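You operate a simulated robot arm through the tools that you are given. There is no shell and no other tool. Be economical: measure what you need, move in short steps, check, and stop when the job is done.

The job below is to be done with a simulated robot arm. You get a single attempt, and the scene is never put back.

TASK
Take the pepper mill and leave it on top of the green thin book.
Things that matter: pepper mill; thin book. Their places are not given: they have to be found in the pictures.

The check looks at the end state, three seconds after you hand in, the way a careful person would. Anything else that was tipped, shoved, dropped, spilled or broken makes it a failure.

THE ROBOT
A 6-joint arm with a two-finger parallel gripper, fixed in place. Base frame: the origin is at the foot of the arm, x ahead of it, y to its left, z up; the work surface is at about z = 0. Units: mm, degrees, N and s.
With the tool pointing down near the work surface it reaches from about 140 to 580 mm from the base axis. Its first joint turns from -66.0 to 66.0 degrees. Payload 2.1 kg.
The TCP is the grasp point between the finger pads, 30 mm short of the fingertips. In the tool frame z runs along the fingers and y along their closing line. Largest opening 94 mm; finger width 28, thickness 10; the body of the gripper, 50 by 96 mm, starts 55 mm behind the TCP.
Orientation is that of the tool frame in the base frame, as a unit quaternion [w, x, y, z]. With the fingers straight down and closing along the base's y, the tool's x points along the base's -x, its y along +y and its z along -z.

THE INTERFACE
- The arm moves only by the tool play_rows. Its argument "moves" is one flat list of numbers, 5 for each row, row after row: the closure, from 0 (fully open) to 1 (shut), then the shift along the tool's x, y, z in cm, then the turn about the tool's z in degrees. In form: [fingers, x, y, z, spin, fingers, x, y, z, spin, ...]. A call has 1 to 20 rows; each row shifts and turns the commanded pose from where the row before left it, along the tool's axes as they then stand. Rows are played at 5 a second. More than 50 mm and 8.6 degrees between two rows, or a gripper value outside its range, and nothing of the call is played. A pose out of reach is approached as far as the arm can. The call stops where the force on the tool passes 40 N (or 10 N more than at its start, if that is more) or the arm is blocked; 0.2 s more then pass. Each finger travels about 72 mm/s and halts on what it meets, pressing with about 40 N; the grip force reading is that of the motor and also rises with nothing between the fingers. The clock runs only during rows and for 0.2 s after the last one: add rows that do not move to give the fingers time. The reply holds the time, the measured pose of the TCP, the force on the tool along the base axes, the opening and the grip force, in the units named above and with some noise, and new pictures: "show" is both (left out), scene, wrist or none.
- Cameras (640 x 400 px; columns grow to the right, rows downward): "scene" is fixed at [63.5, -379.1, 480.3]; the picture's right is [0.70, -0.71, 0.00], its down [-0.43, -0.43, -0.79] and it looks along [0.57, 0.56, -0.61] (base axes); focal length 328 px, centre (320, 200). "wrist" rides on the gripper at [-37, 0, -58] in the tool frame; the picture's right is [0.00, -1.00, 0.00], its down [0.97, 0.00, -0.24] and it looks along [0.24, 0.00, 0.97] (tool axes); focal length 218 px, centre (320, 200).
- probe_pixels(camera, pixels): for up to 12 pixels [column, row] of the newest picture of that camera ("zoom" is the newest enlarged one), the place [x, y, z] in the base frame of the surface seen there, good to about 2 mm. No time passes.
- inspect(camera, box): a new picture of the part [left, top, right, bottom] of that camera's present view, enlarged. No time passes.
- close_job(): hands the job in; it is judged then, once.

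Go step by step. Measure first, check grasps and placings, and put right what went wrong. The budget is 60 turns and 120 pictures, counting those below and the enlarged ones. Unless the task says otherwise, let go and move clear before handing in, and close with one line.

The tools are called after "Request:" as a command line: name --argument value ..., lists and objects as JSON in quotes. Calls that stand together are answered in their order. play_rows: Moves the arm, as the interface text tells. Its arguments: {"type":"object","properties":{"moves":{"type":"array"},"show":{"type":"string","enum":["both","scene","wrist","none"]}},"required":["moves"]} The other tools are called the same way: probe_pixels (camera, pixels) gives the place of the surface under pixels of a picture; inspect (camera, box) takes an enlarged picture of a part of a camera's view; close_job () hands the job in.

At the start:

```text
time: 0.0
eef_pos: [357.7, -86.5, 270.9]
ee_rot: [0.002, 0.0, 1.0, 0.001]
contact_force: [-0.5, -0.1, -0.4]
width: 93.9
grip_force: 0.1
```

scene: 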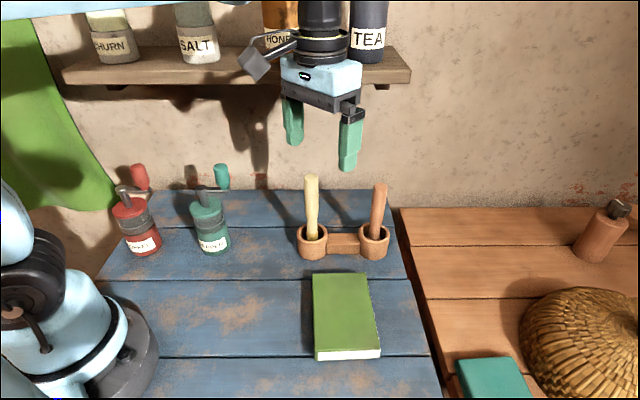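
wrist: 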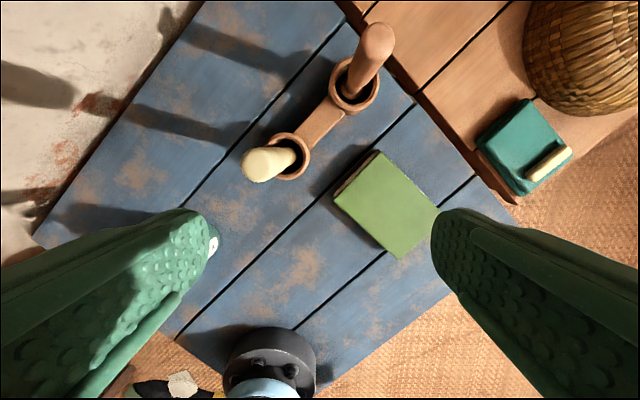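

The scene shows two labelled crank mills at (137,225) and (210,225), a brown jar at (603,230) and the green book at (345,315). I'll enlarge these to read the labels.

Request:
inspect --camera "scene" --box '[90, 150, 250, 270]'

Request:
inspect --camera "scene" --box '[540, 180, 640, 280]'

Request:
probe_pixels --camera "scene" --pixels '[[314, 276], [367, 274], [380, 350], [316, 352], [345, 312], [345, 356], [137, 245], [212, 245], [207, 205], [222, 172], [130, 205], [605, 230]]'

```text
3.33 times, centred on (170, 210) of scene
```

zoom: 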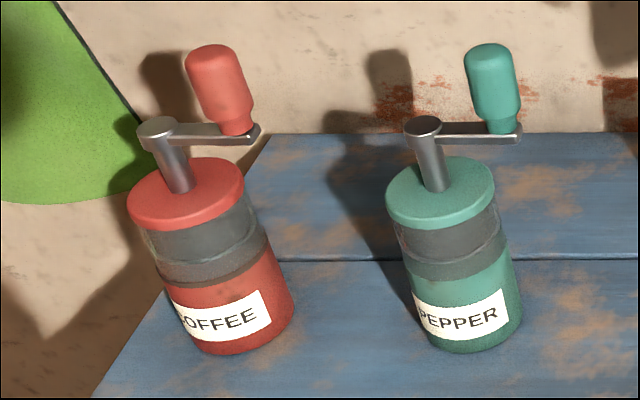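

```text
4.00 times, centred on (590, 230) of scene
```

zoom: 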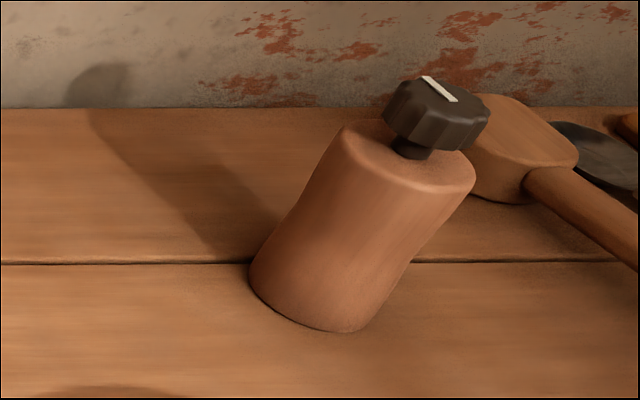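

```text
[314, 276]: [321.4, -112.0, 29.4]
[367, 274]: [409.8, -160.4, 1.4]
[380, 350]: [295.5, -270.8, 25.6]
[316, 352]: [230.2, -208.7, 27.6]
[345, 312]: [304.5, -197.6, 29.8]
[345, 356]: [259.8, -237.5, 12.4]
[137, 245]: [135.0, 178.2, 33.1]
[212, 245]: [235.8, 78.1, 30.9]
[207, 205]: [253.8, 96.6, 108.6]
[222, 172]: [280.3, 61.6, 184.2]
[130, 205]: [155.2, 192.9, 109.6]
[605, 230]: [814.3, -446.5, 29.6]
```

The teal-green mill at (210,225) reads PEPPER, so it is the target, and the book top lies at z≈29.5. Next I'll measure the mill's shape and the book's corners.

Request:
inspect --camera "scene" --box '[170, 155, 250, 265]'

Request:
inspect --camera "scene" --box '[290, 260, 400, 370]'

Request:
probe_pixels --camera "scene" --pixels '[[188, 205], [222, 201], [205, 195], [206, 210], [195, 182], [216, 184], [222, 182], [200, 240], [228, 240], [214, 250], [193, 220], [222, 218]]'

Request:
probe_pixels --camera "scene" --pixels '[[363, 275], [378, 345], [318, 356], [316, 280], [214, 254], [222, 165], [217, 175], [227, 175], [196, 196], [216, 196], [208, 228], [300, 228]]'

```text
3.64 times, centred on (210, 210) of scene
```

zoom: 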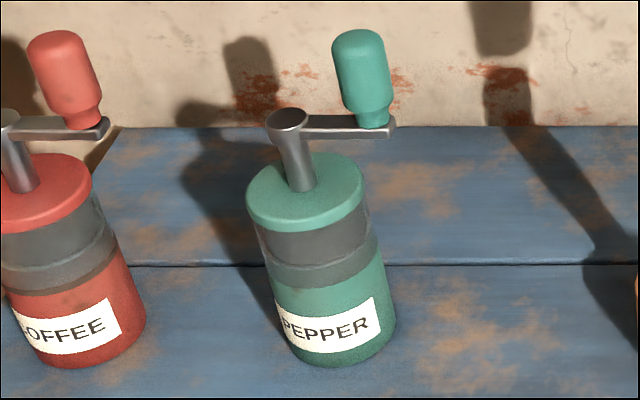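

```text
3.64 times, centred on (345, 315) of scene
```

zoom: 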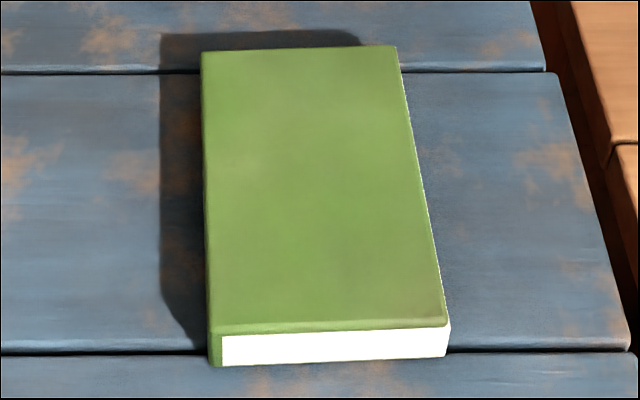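

```text
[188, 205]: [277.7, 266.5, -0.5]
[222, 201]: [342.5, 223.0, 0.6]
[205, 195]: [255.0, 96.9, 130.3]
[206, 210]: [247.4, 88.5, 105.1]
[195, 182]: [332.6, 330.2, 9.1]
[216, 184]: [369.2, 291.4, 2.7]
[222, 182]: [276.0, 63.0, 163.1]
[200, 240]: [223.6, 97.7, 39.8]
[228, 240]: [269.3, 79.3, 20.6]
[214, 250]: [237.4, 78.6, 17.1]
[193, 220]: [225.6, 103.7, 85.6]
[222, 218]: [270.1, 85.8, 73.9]
```

```text
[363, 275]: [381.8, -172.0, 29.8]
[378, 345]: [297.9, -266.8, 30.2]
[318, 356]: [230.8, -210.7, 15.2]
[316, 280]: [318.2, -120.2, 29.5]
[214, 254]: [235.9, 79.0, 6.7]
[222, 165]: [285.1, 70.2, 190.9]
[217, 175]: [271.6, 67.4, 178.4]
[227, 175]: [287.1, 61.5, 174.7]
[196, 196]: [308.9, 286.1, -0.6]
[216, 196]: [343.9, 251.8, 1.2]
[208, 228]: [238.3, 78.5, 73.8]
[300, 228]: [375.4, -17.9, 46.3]
```

The mill's axis is about (252,99) with a body radius of about 26 and the lid at z≈107. The crank runs toward base (0.68,-0.73), its handle topping out at z≈190. The book centre is about (307,-190). I'll move above the mill at the present height and look from there.

Request:
play_rows --moves '[0, 2.1, 3.7, 0, 0, 0, 2.1, 3.7, 0, 0, 0, 2.1, 3.7, 0, 0, 0, 2.1, 3.7, 0, 0, 0, 2.1, 3.7, 0, 0, 0, 0, 0, 0, 0]' --show "both"

```text
time: 1.1
eef_pos: [261.9, 65.8, 271.2]
ee_rot: [-0.005, 0.006, 1.0, -0.01]
contact_force: [-15.3, -9.2, 4.4]
width: 88.5
grip_force: 0.2
stopped in row 5: the force on the tool passed its limit (the readings are from after the stop); the commanded pose is now the measured one
```

scene: 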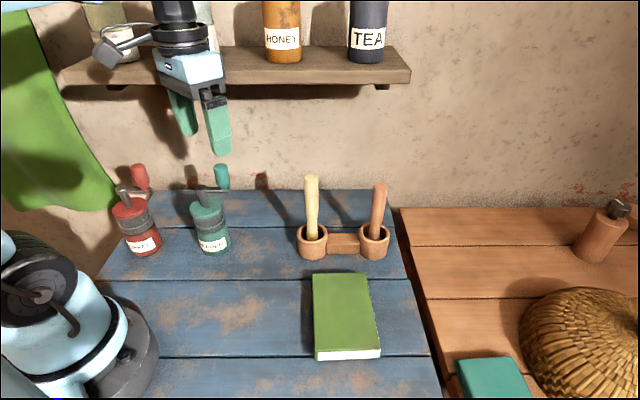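
wrist: 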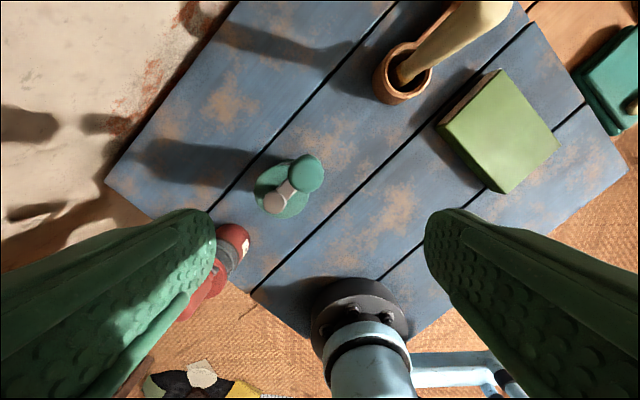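

The arm stopped in row 5 with a sideways force, so a finger or the wrist may have touched something such as the shelf. I'll measure the shelf and the gripper in the scene before moving again.

Request:
probe_pixels --camera "scene" --pixels '[[240, 62], [240, 84], [100, 76], [135, 70], [182, 130], [220, 150], [110, 45], [120, 55], [190, 70], [200, 35], [330, 70], [70, 75]]'

Request:
inspect --camera "scene" --box '[60, 0, 260, 160]'

Request:
play_rows --moves '[0, 0, 0, 0, 0, 0, 0, 0, 0, 0]' --show "none"

```text
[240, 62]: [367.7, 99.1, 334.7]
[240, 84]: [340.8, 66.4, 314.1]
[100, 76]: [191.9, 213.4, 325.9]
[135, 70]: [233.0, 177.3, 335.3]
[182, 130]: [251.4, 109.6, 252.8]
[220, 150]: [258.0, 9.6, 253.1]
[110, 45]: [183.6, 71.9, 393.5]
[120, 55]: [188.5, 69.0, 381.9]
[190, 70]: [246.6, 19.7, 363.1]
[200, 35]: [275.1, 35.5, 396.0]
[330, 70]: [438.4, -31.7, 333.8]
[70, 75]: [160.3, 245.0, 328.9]
```

```text
2.50 times, centred on (160, 80) of scene
```

zoom: 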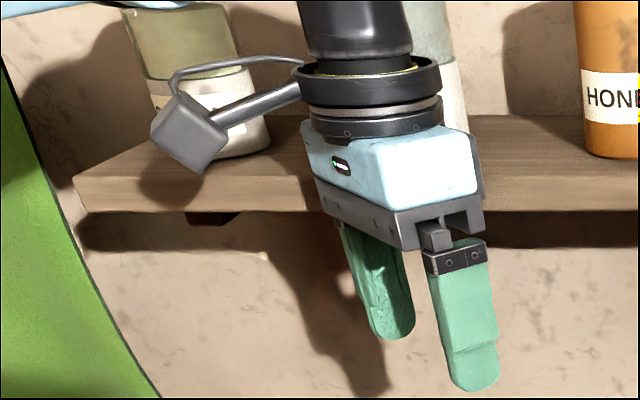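

```text
time: 1.7
eef_pos: [262.3, 65.2, 269.6]
ee_rot: [-0.004, 0.004, 1.0, -0.011]
contact_force: [-24.0, -11.5, 1.7]
width: 87.1
grip_force: 0.0
```

The shelf's front edge lies on x+y≈406 at z≈312–335 and the palm corner touched it. The mill axis is only about 38 mm from that edge. I'll back away and lower in the free area so I can measure how wide the wrist is at shelf height.

Request:
play_rows --moves '[0, 1.2, -1.2, 0, 0, 0, 1.0, -2.1, 0, 0, 0, 1.0, -2.1, 0, 0, 0, 1.0, -2.1, 0, 0, 0, 0, 0, 3, 0, 0, 0, 0, 3, 0, 0, 0, 0, 3, 0, 0, 0, 0, 3, 0, 0, 0, 0, 3, 0, 0, 0, 0, 1.5, 0, 0, 0, 0, 0, 0]' --show "scene"

```text
time: 4.1
eef_pos: [221.0, -13.1, 107.6]
ee_rot: [-0.002, 0.006, 1.0, -0.01]
contact_force: [-1.2, 0.1, 0.4]
width: 94.2
grip_force: 0.0
```

scene: 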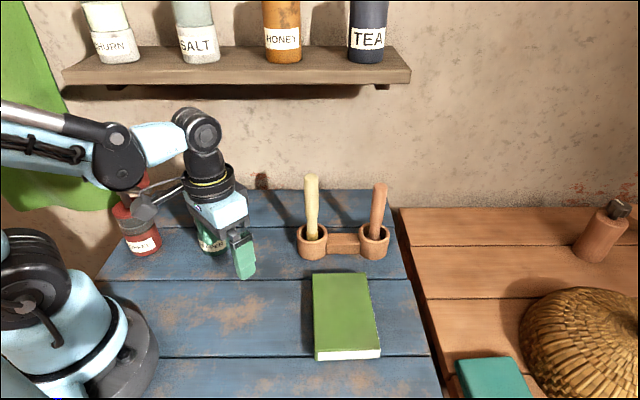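

The whole wrist is visible now, and its top at (195,112) may fit under the shelf at this height. I'll measure it.

Request:
probe_pixels --camera "scene" --pixels '[[195, 109], [205, 133], [185, 120], [217, 133], [205, 165], [205, 185], [232, 180], [150, 135], [115, 138], [115, 170], [145, 210], [215, 205]]'

Request:
inspect --camera "scene" --box '[90, 90, 270, 290]'

```text
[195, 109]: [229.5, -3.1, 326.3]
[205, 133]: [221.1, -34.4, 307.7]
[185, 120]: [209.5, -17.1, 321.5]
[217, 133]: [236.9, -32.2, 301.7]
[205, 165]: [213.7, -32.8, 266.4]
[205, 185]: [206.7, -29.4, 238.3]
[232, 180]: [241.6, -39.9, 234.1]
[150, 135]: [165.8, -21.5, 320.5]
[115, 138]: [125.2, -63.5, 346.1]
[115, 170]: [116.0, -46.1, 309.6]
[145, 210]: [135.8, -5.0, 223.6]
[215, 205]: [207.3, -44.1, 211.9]
```

```text
2.00 times, centred on (180, 190) of scene
```

zoom: 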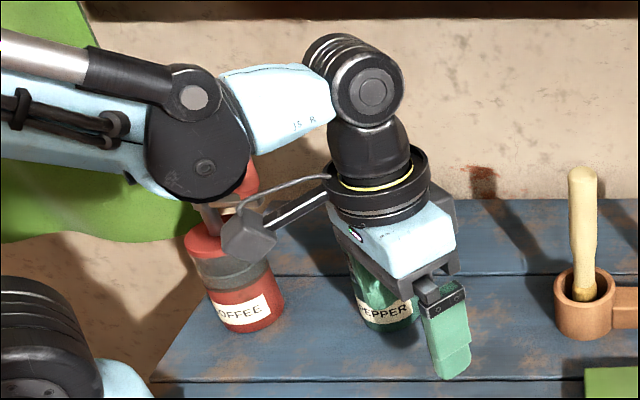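

The wrist joint's top is at tool z≈-220, about 31 mm wide toward the shelf, so it clears the edge once lowered at the mill. I'll rise to z≈215, go beside the mill on the side away from the shelf and measure the crank again.

Request:
play_rows --moves '[0, 0, 0, -3.6, 0, 0, 0, 0, -3.6, 0, 0, 0, 0, -3.6, 0, 0, 0.9, 3.1, 0, 0, 0, 1.0, 3.1, 0, 0, 0, 0, 0, 0, 0]' --show "both"

```text
time: 5.5
eef_pos: [203.2, 53.2, 213.6]
ee_rot: [-0.003, 0.007, 1.0, -0.01]
contact_force: [0.4, 0.4, -0.5]
width: 94.1
grip_force: 0.1
```

scene: 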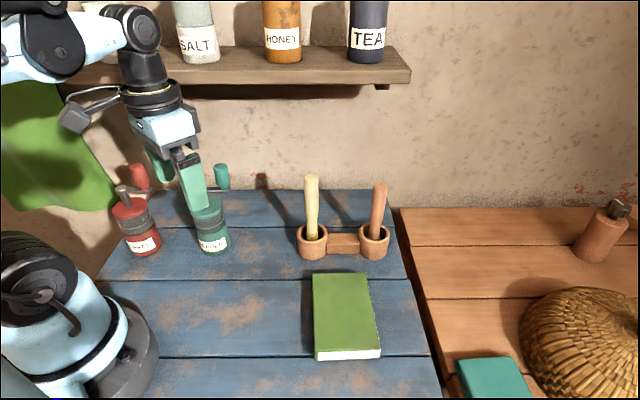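
wrist: 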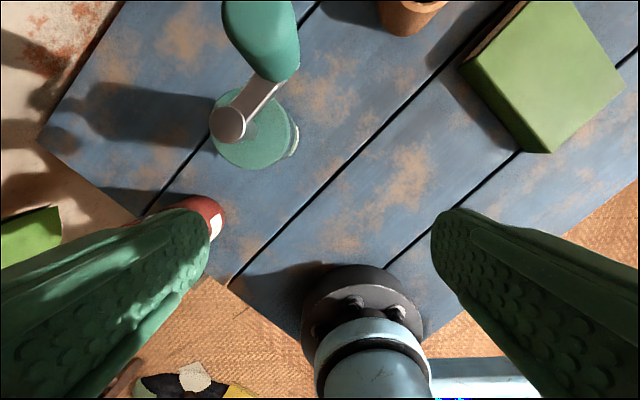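

The wrist view shows the lid disc around (255,130), the crank hub at (228,124) and the handle at (262,40). I'll probe all three for the exact axis and crank direction.

Request:
probe_pixels --camera "wrist" --pixels '[[228, 124], [214, 120], [241, 130], [216, 148], [240, 165], [290, 150], [288, 112], [265, 90], [278, 68], [262, 40], [235, 30], [293, 30]]'

Request:
inspect --camera "wrist" --box '[180, 0, 340, 200]'

```text
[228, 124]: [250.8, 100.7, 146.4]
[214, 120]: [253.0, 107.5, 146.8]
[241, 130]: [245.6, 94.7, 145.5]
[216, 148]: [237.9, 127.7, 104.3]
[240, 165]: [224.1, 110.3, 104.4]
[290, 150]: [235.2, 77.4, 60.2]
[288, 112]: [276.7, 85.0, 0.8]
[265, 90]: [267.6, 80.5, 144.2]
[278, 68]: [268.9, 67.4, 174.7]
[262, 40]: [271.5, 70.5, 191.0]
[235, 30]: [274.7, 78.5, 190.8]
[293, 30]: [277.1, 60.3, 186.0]
```

```text
2.00 times, centred on (260, 100) of wrist
```

zoom: 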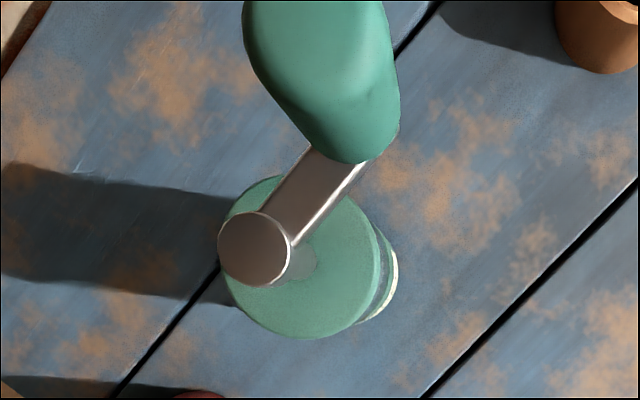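

The hub is at (251,101), its top at z 147, the lid at z 104 with radius ≈29, and the crank runs at about -50°. I'll spin -131° in place, swinging away from the shelf, so the fingers straddle the crank with the handle on the tool's +x side.

Request:
play_rows --moves '[0, 0, 0, 0, -8.2, 0, 0, 0, 0, -8.2, 0, 0, 0, 0, -8.2, 0, 0, 0, 0, -8.2, 0, 0, 0, 0, -8.2, 0, 0, 0, 0, -8.2, 0, 0, 0, 0, -8.2, 0, 0, 0, 0, -8.2, 0, 0, 0, 0, -8.2, 0, 0, 0, 0, -8.2, 0, 0, 0, 0, -8.2, 0, 0, 0, 0, -8.2, 0, 0, 0, 0, -8.2, 0, 0, 0, 0, -8.2, 0, 0, 0, 0, -8.2, 0, 0, 0, 0, -8.2, 0, 0, 0, 0, 0, 0, 0, 0, 0, 0]' --show "both"

```text
time: 9.3
eef_pos: [202.0, 53.5, 215.1]
ee_rot: [0.01, 0.908, -0.419, 0.002]
contact_force: [-0.2, 0.0, 0.5]
width: 94.2
grip_force: 0.1
```

scene: 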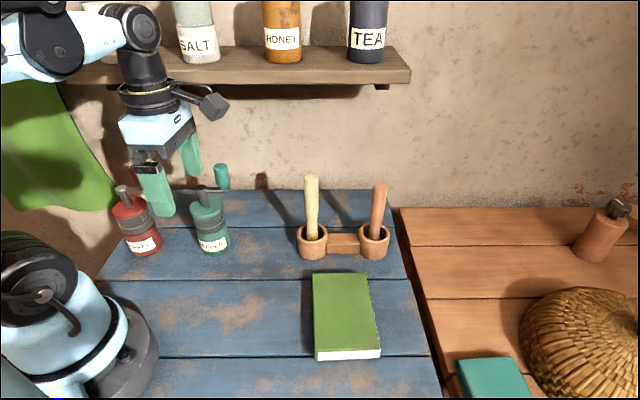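
wrist: 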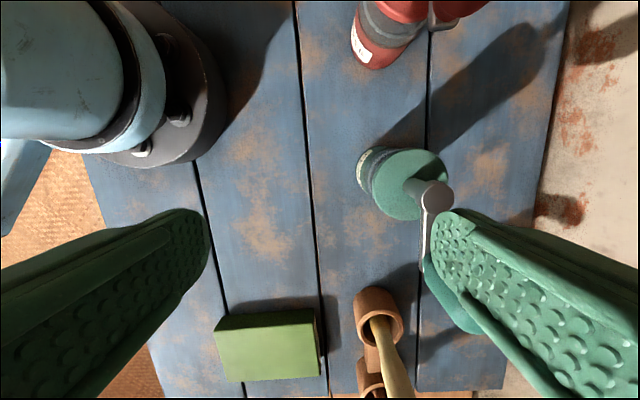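

The spin worked: tool x now points along -49.5°, matching the crank. The hub is at tool offset (-4, -68) mm. I'll lower to z≈190, slide in to about 8 mm short of centre and check.

Request:
play_rows --moves '[0, -0.4, 0, 1.2, 0, 0, 0, 0, 1.3, 0, 0, 0, -1.5, 0, 0, 0, 0, -1.5, 0, 0, 0, 0, -1.5, 0, 0, 0, 0, -1.5, 0, 0, 0, 0, 0, 0, 0, 0, 0, 0, 0, 0]' --show "both"

```text
time: 11.1
eef_pos: [246.3, 94.9, 187.0]
ee_rot: [0.01, 0.908, -0.419, 0.002]
contact_force: [0.3, 0.2, 0.1]
width: 94.1
grip_force: 0.0
```

scene: 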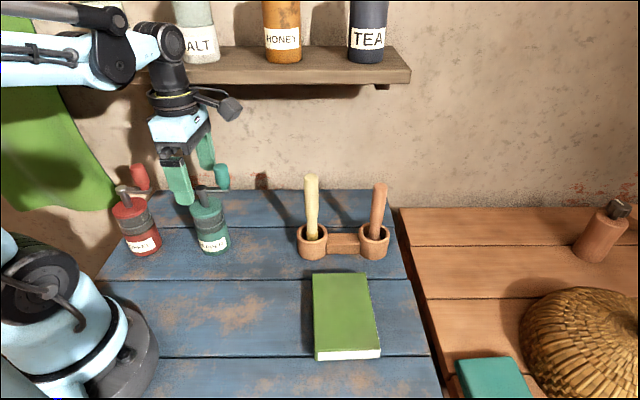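
wrist: 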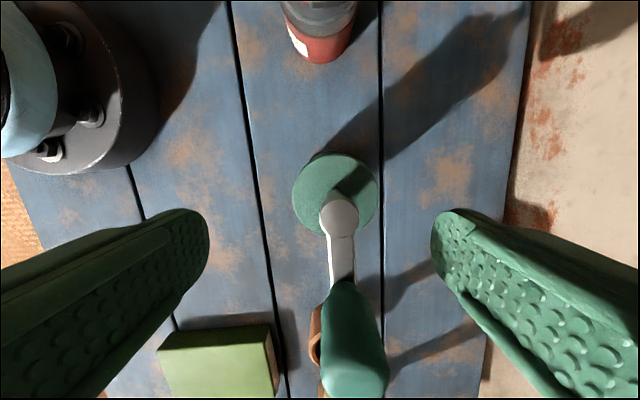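

The hub at (340,215) sits between the fingers with the handle clear of them. I'll descend to TCP z≈100 and then centre by the last 7 mm.

Request:
play_rows --moves '[0, 0, 0, 2, 0, 0, -0.1, 0, 2, 0, 0, 0, 0, 2, 0, 0, 0, 0, 1.5, 0, 0, 0, 0, 1.1, 0, 0, 0, -0.4, 0, 0, 0, 0, -0.3, 0, 0, 0, 0, 0, 0, 0]' --show "both"

```text
time: 12.9
eef_pos: [248.8, 97.5, 101.0]
ee_rot: [0.01, 0.908, -0.419, 0.002]
contact_force: [-0.1, 0.3, -0.1]
width: 94.4
grip_force: 0.0
```

scene: 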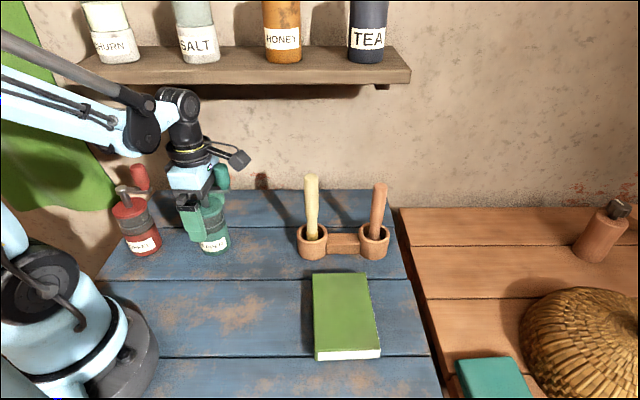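
wrist: 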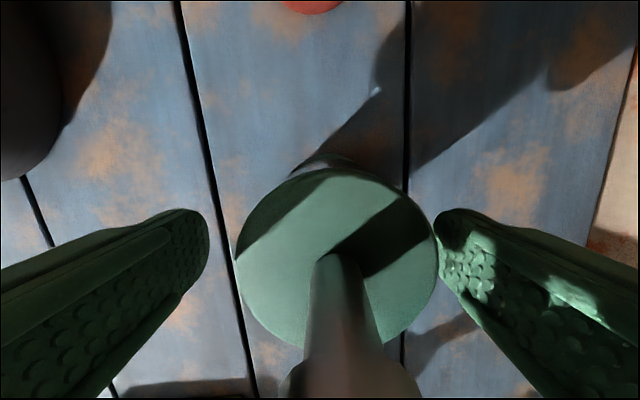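

No contact. The lid spans columns 235–438 and looks slightly closer to the right finger, so I'll probe its edges to centre precisely.

Request:
probe_pixels --camera "wrist" --pixels '[[240, 255], [433, 240], [330, 172], [300, 180], [370, 182], [260, 210], [415, 210], [260, 310], [420, 290]]'

```text
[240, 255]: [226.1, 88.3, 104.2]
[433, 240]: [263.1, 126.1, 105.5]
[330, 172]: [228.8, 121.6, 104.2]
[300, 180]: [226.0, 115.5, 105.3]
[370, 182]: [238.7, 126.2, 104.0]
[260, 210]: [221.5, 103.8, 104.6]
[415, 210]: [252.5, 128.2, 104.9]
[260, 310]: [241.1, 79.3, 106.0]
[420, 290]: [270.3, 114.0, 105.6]
```

The lid fits a circle centred at (247,104) with r≈26, so I'll shift (-4,-3) mm in the tool frame and close the fingers.

Request:
play_rows --moves '[0, -0.2, -0.15, 0, 0, 0, -0.2, -0.15, 0, 0, 0, 0, 0, 0, 0, 0.3, 0, 0, 0, 0, 0.5, 0, 0, 0, 0, 1, 0, 0, 0, 0, 1, 0, 0, 0, 0, 1, 0, 0, 0, 0]' --show "both"

```text
time: 14.7
eef_pos: [248.9, 102.6, 101.6]
ee_rot: [0.009, 0.908, -0.419, 0.003]
contact_force: [2.6, 1.2, 4.2]
width: 57.7
grip_force: 39.8
```

scene: 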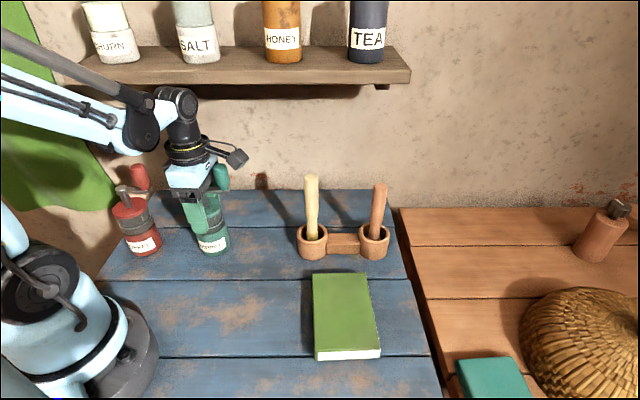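
wrist: 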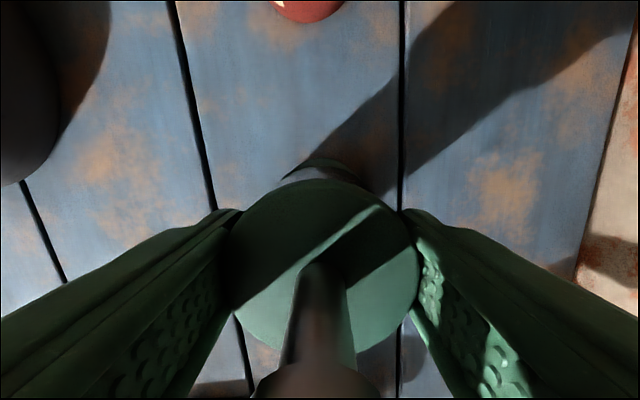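

The fingers hold the lid at 57.7 mm with 40 N. I'll lift 3 cm, draw away from the shelf by 7 cm and check the hold.

Request:
play_rows --moves '[1, 0, 0, -0.5, 0, 1, 0, 0, -1, 0, 1, 0, 0, -1.5, 0, 1, 0, 1.5, 0, 0, 1, 0, 2, 0, 0, 1, 0, 2, 0, 0, 1, 0, 1.5, 0, 0, 1, 0, 0, 0, 0]' --show "both"

```text
time: 16.5
eef_pos: [196.0, 55.4, 131.9]
ee_rot: [0.011, 0.908, -0.418, 0.002]
contact_force: [-0.8, -0.2, -0.3]
width: 57.5
grip_force: 40.2
```

scene: 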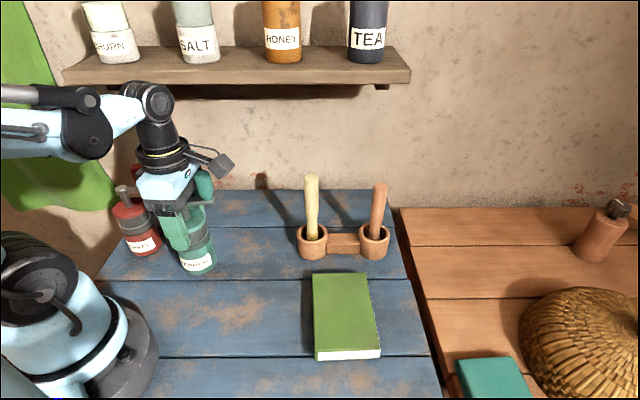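
wrist: 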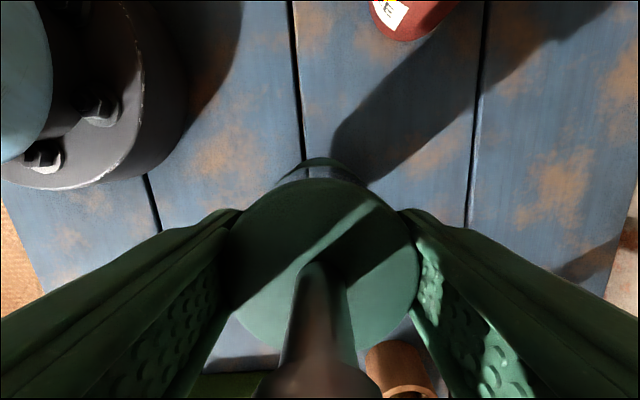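

The mill hangs upright at a stable grip width. I'll rise 6 cm and spin +48° to ease the wrist before carrying it across.

Request:
play_rows --moves '[1, 0, 0, -2, 0, 1, 0, 0, -2, 0, 1, 0, 0, -2, 0, 1, 0, 0, 0, 8, 1, 0, 0, 0, 8, 1, 0, 0, 0, 8, 1, 0, 0, 0, 8, 1, 0, 0, 0, 8, 1, 0, 0, 0, 8, 1, 0, 0, 0, 0]' --show "scene"

Request:
probe_pixels --camera "scene" --pixels '[[312, 178], [380, 187], [298, 245], [313, 195], [314, 273], [364, 273], [378, 347], [317, 350], [345, 312]]'

```text
time: 18.7
eef_pos: [196.0, 58.7, 192.9]
ee_rot: [-0.008, -0.659, 0.752, -0.006]
contact_force: [-0.3, -0.1, -2.0]
width: 57.3
grip_force: 40.5
```

scene: 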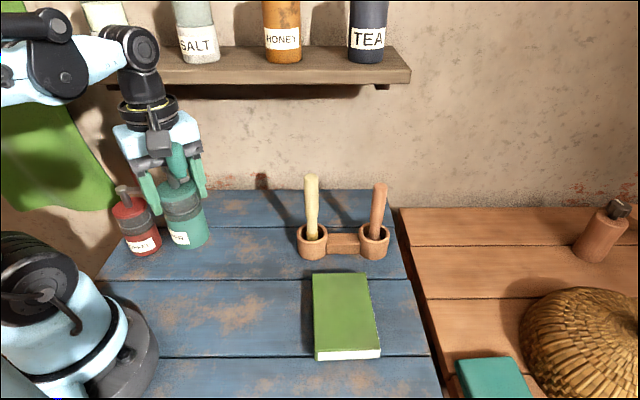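

```text
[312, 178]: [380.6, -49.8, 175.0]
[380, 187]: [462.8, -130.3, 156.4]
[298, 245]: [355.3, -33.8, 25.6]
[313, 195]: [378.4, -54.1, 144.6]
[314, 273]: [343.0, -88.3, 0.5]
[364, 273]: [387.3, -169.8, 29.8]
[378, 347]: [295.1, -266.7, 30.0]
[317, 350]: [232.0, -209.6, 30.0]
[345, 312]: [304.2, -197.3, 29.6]
```

The book centre comes out at (309,-190,30) and the pestles (380,-50) and (463,-130) lie well off the path. I'll carry the mill across at this height.

Request:
play_rows --moves '[1, 1.4, -0.9, 0, 0, 1, 2.6, -1.6, 0, 0, 1, 2.8, -1.7, 0, 0, 1, 2.8, -1.7, 0, 0, 1, 2.8, -1.75, 0, 0, 1, 2.8, -1.75, 0, 0, 1, 2.8, -1.75, 0, 0, 1, 2.5, -1.6, 0, 0, 1, 1.7, -1.1, 0, 0, 1, 0.97, -0.57, 0, 0, 1, 0, 0, 0, 0, 1, 0, 0, 0, 0]' --show "both"

```text
time: 21.3
eef_pos: [309.0, -189.8, 196.7]
ee_rot: [-0.009, -0.659, 0.752, -0.007]
contact_force: [-0.5, 0.7, -1.6]
width: 57.3
grip_force: 40.1
```

scene: 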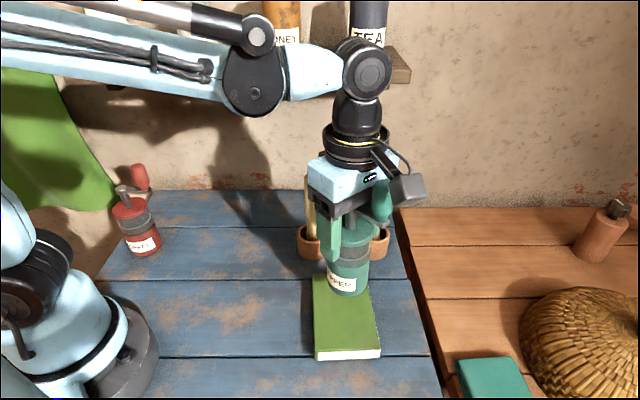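
wrist: 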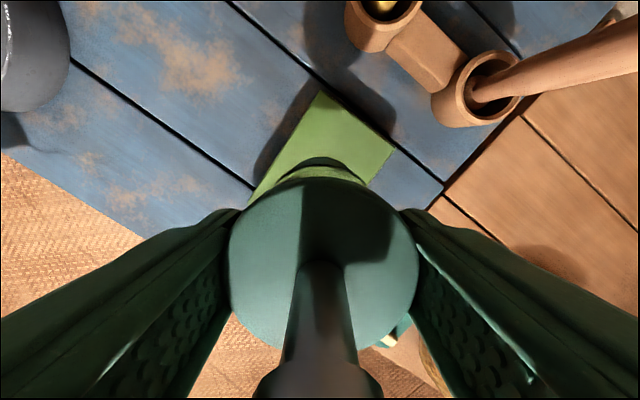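

The mill is over the book with a steady hold. The grasp was at TCP z 101.6, so the base meets the book at TCP z≈131; I'll go down to about 134 and then by small steps.

Request:
play_rows --moves '[1, 0, 0, 1.5, 0, 1, 0, 0, 2, 0, 1, 0, 0, 1.5, 0, 1, 0, 0, 0.8, 0, 1, 0, 0, 0.4, 0, 1, 0, 0, 0, 0, 1, 0, 0, 0, 0]' --show "scene"

```text
time: 22.9
eef_pos: [309.4, -189.3, 134.4]
ee_rot: [-0.008, -0.659, 0.752, -0.006]
contact_force: [-1.0, -0.2, -0.9]
width: 57.5
grip_force: 39.9
```

scene: 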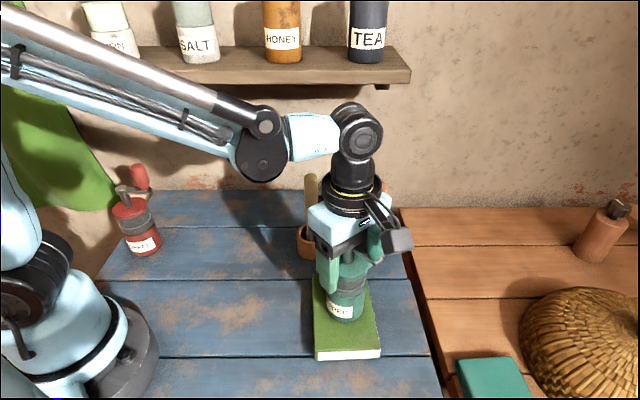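

The mill is just above the book with no contact force yet. I'll go down in 1 mm steps.

Request:
play_rows --moves '[1, 0, 0, 0.1, 0, 1, 0, 0, 0.1, 0, 1, 0, 0, 0, 0, 1, 0, 0, 0, 0]' --show "none"

```text
time: 23.9
eef_pos: [307.7, -189.6, 133.9]
ee_rot: [-0.008, -0.659, 0.752, -0.006]
contact_force: [0.6, 0.1, -1.5]
width: 57.4
grip_force: 39.7
```

No clear contact yet (force -1.5 N), so I'll take two more 1 mm steps.

Request:
play_rows --moves '[1, 0, 0, 0.1, 0, 1, 0, 0, 0.1, 0, 1, 0, 0, 0, 0, 1, 0, 0, 0, 0]' --show "none"

Request:
inspect --camera "scene" --box '[290, 230, 420, 370]'

```text
time: 24.9
eef_pos: [309.0, -190.0, 131.8]
ee_rot: [-0.01, -0.658, 0.753, -0.008]
contact_force: [-0.1, -6.3, 26.5]
width: 57.3
grip_force: 40.4
```

```text
2.86 times, centred on (355, 300) of scene
```

zoom: 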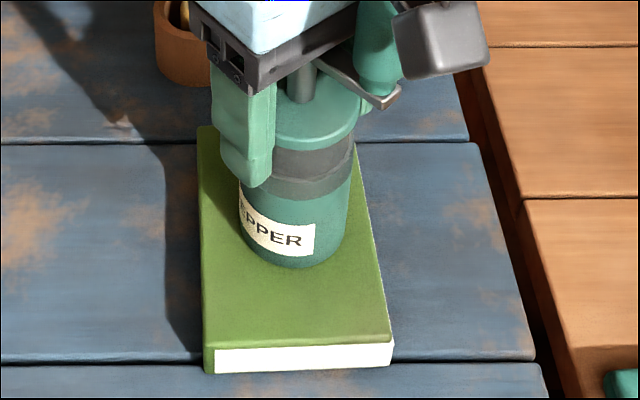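

The mill is seated, with 26 N pressing on the book. I'll ease off about 1 mm and open the fingers gradually.

Request:
play_rows --moves '[1, 0, 0, -0.1, 0, 1, 0, 0, 0, 0, 0.35, 0, 0, 0, 0, 0.2, 0, 0, 0, 0, 0, 0, 0, 0, 0, 0, 0, 0, 0, 0, 0, 0, 0, 0, 0]' --show "both"

```text
time: 26.5
eef_pos: [308.8, -189.9, 132.2]
ee_rot: [-0.008, -0.659, 0.752, -0.006]
contact_force: [-0.8, -0.2, -0.6]
width: 94.1
grip_force: 0.1
```

scene: 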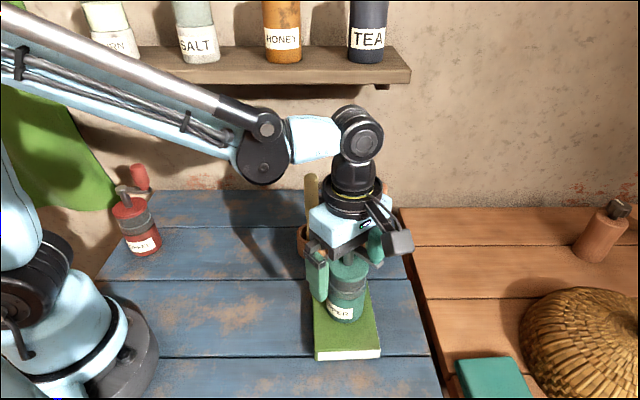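
wrist: 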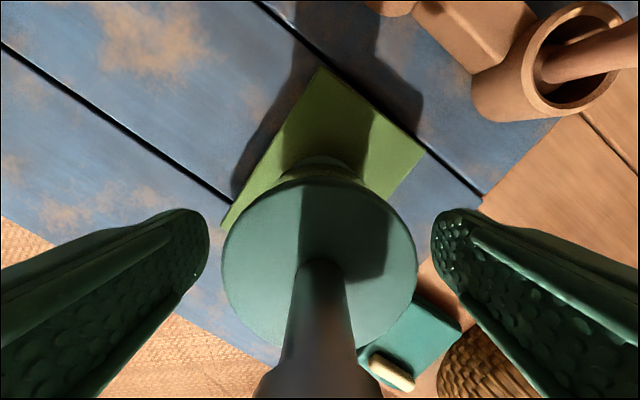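

The mill stands free and the fingers are clear on both sides. I'll rise straight up 13 cm and check.

Request:
play_rows --moves '[0, 0, 0, -1, 0, 0, 0, 0, -2, 0, 0, 0, 0, -2.5, 0, 0, 0, 0, -2.5, 0, 0, 0, 0, -2.5, 0, 0, 0, 0, -2.5, 0, 0, 0, 0, 0, 0]' --show "both"

Request:
inspect --camera "scene" --box '[280, 200, 420, 370]'

```text
time: 28.1
eef_pos: [309.3, -188.4, 261.8]
ee_rot: [-0.008, -0.659, 0.752, -0.006]
contact_force: [1.0, -0.7, -0.2]
width: 94.1
grip_force: 0.1
```

scene: 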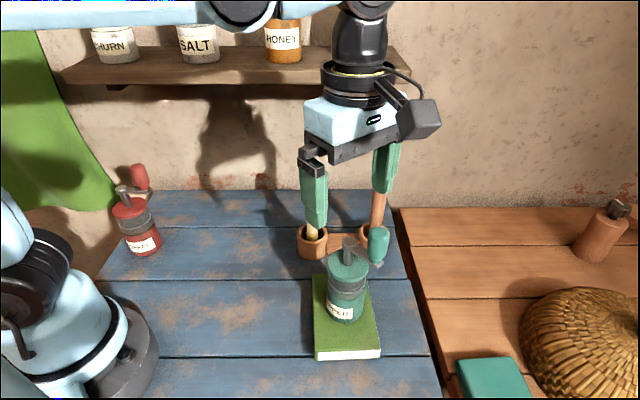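
wrist: 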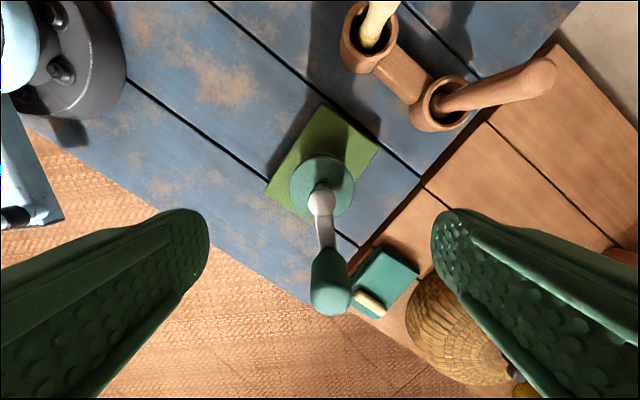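

```text
2.35 times, centred on (350, 285) of scene
```

zoom: 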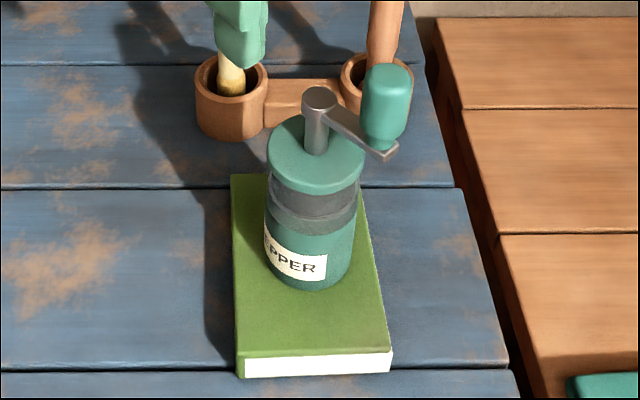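

The pepper mill stands upright and free on the book, the gripper is clear above it, and nothing else in the pictures has moved, so I'm handing in.

Request:
close_job

```text
The job is handed in.
```

The pepper mill is standing upright on the green thin book, released, with the gripper clear above it. Early on, the gripper brushed the wall shelf and the arm stopped, but nothing on the shelf or table looked moved in the later pictures.
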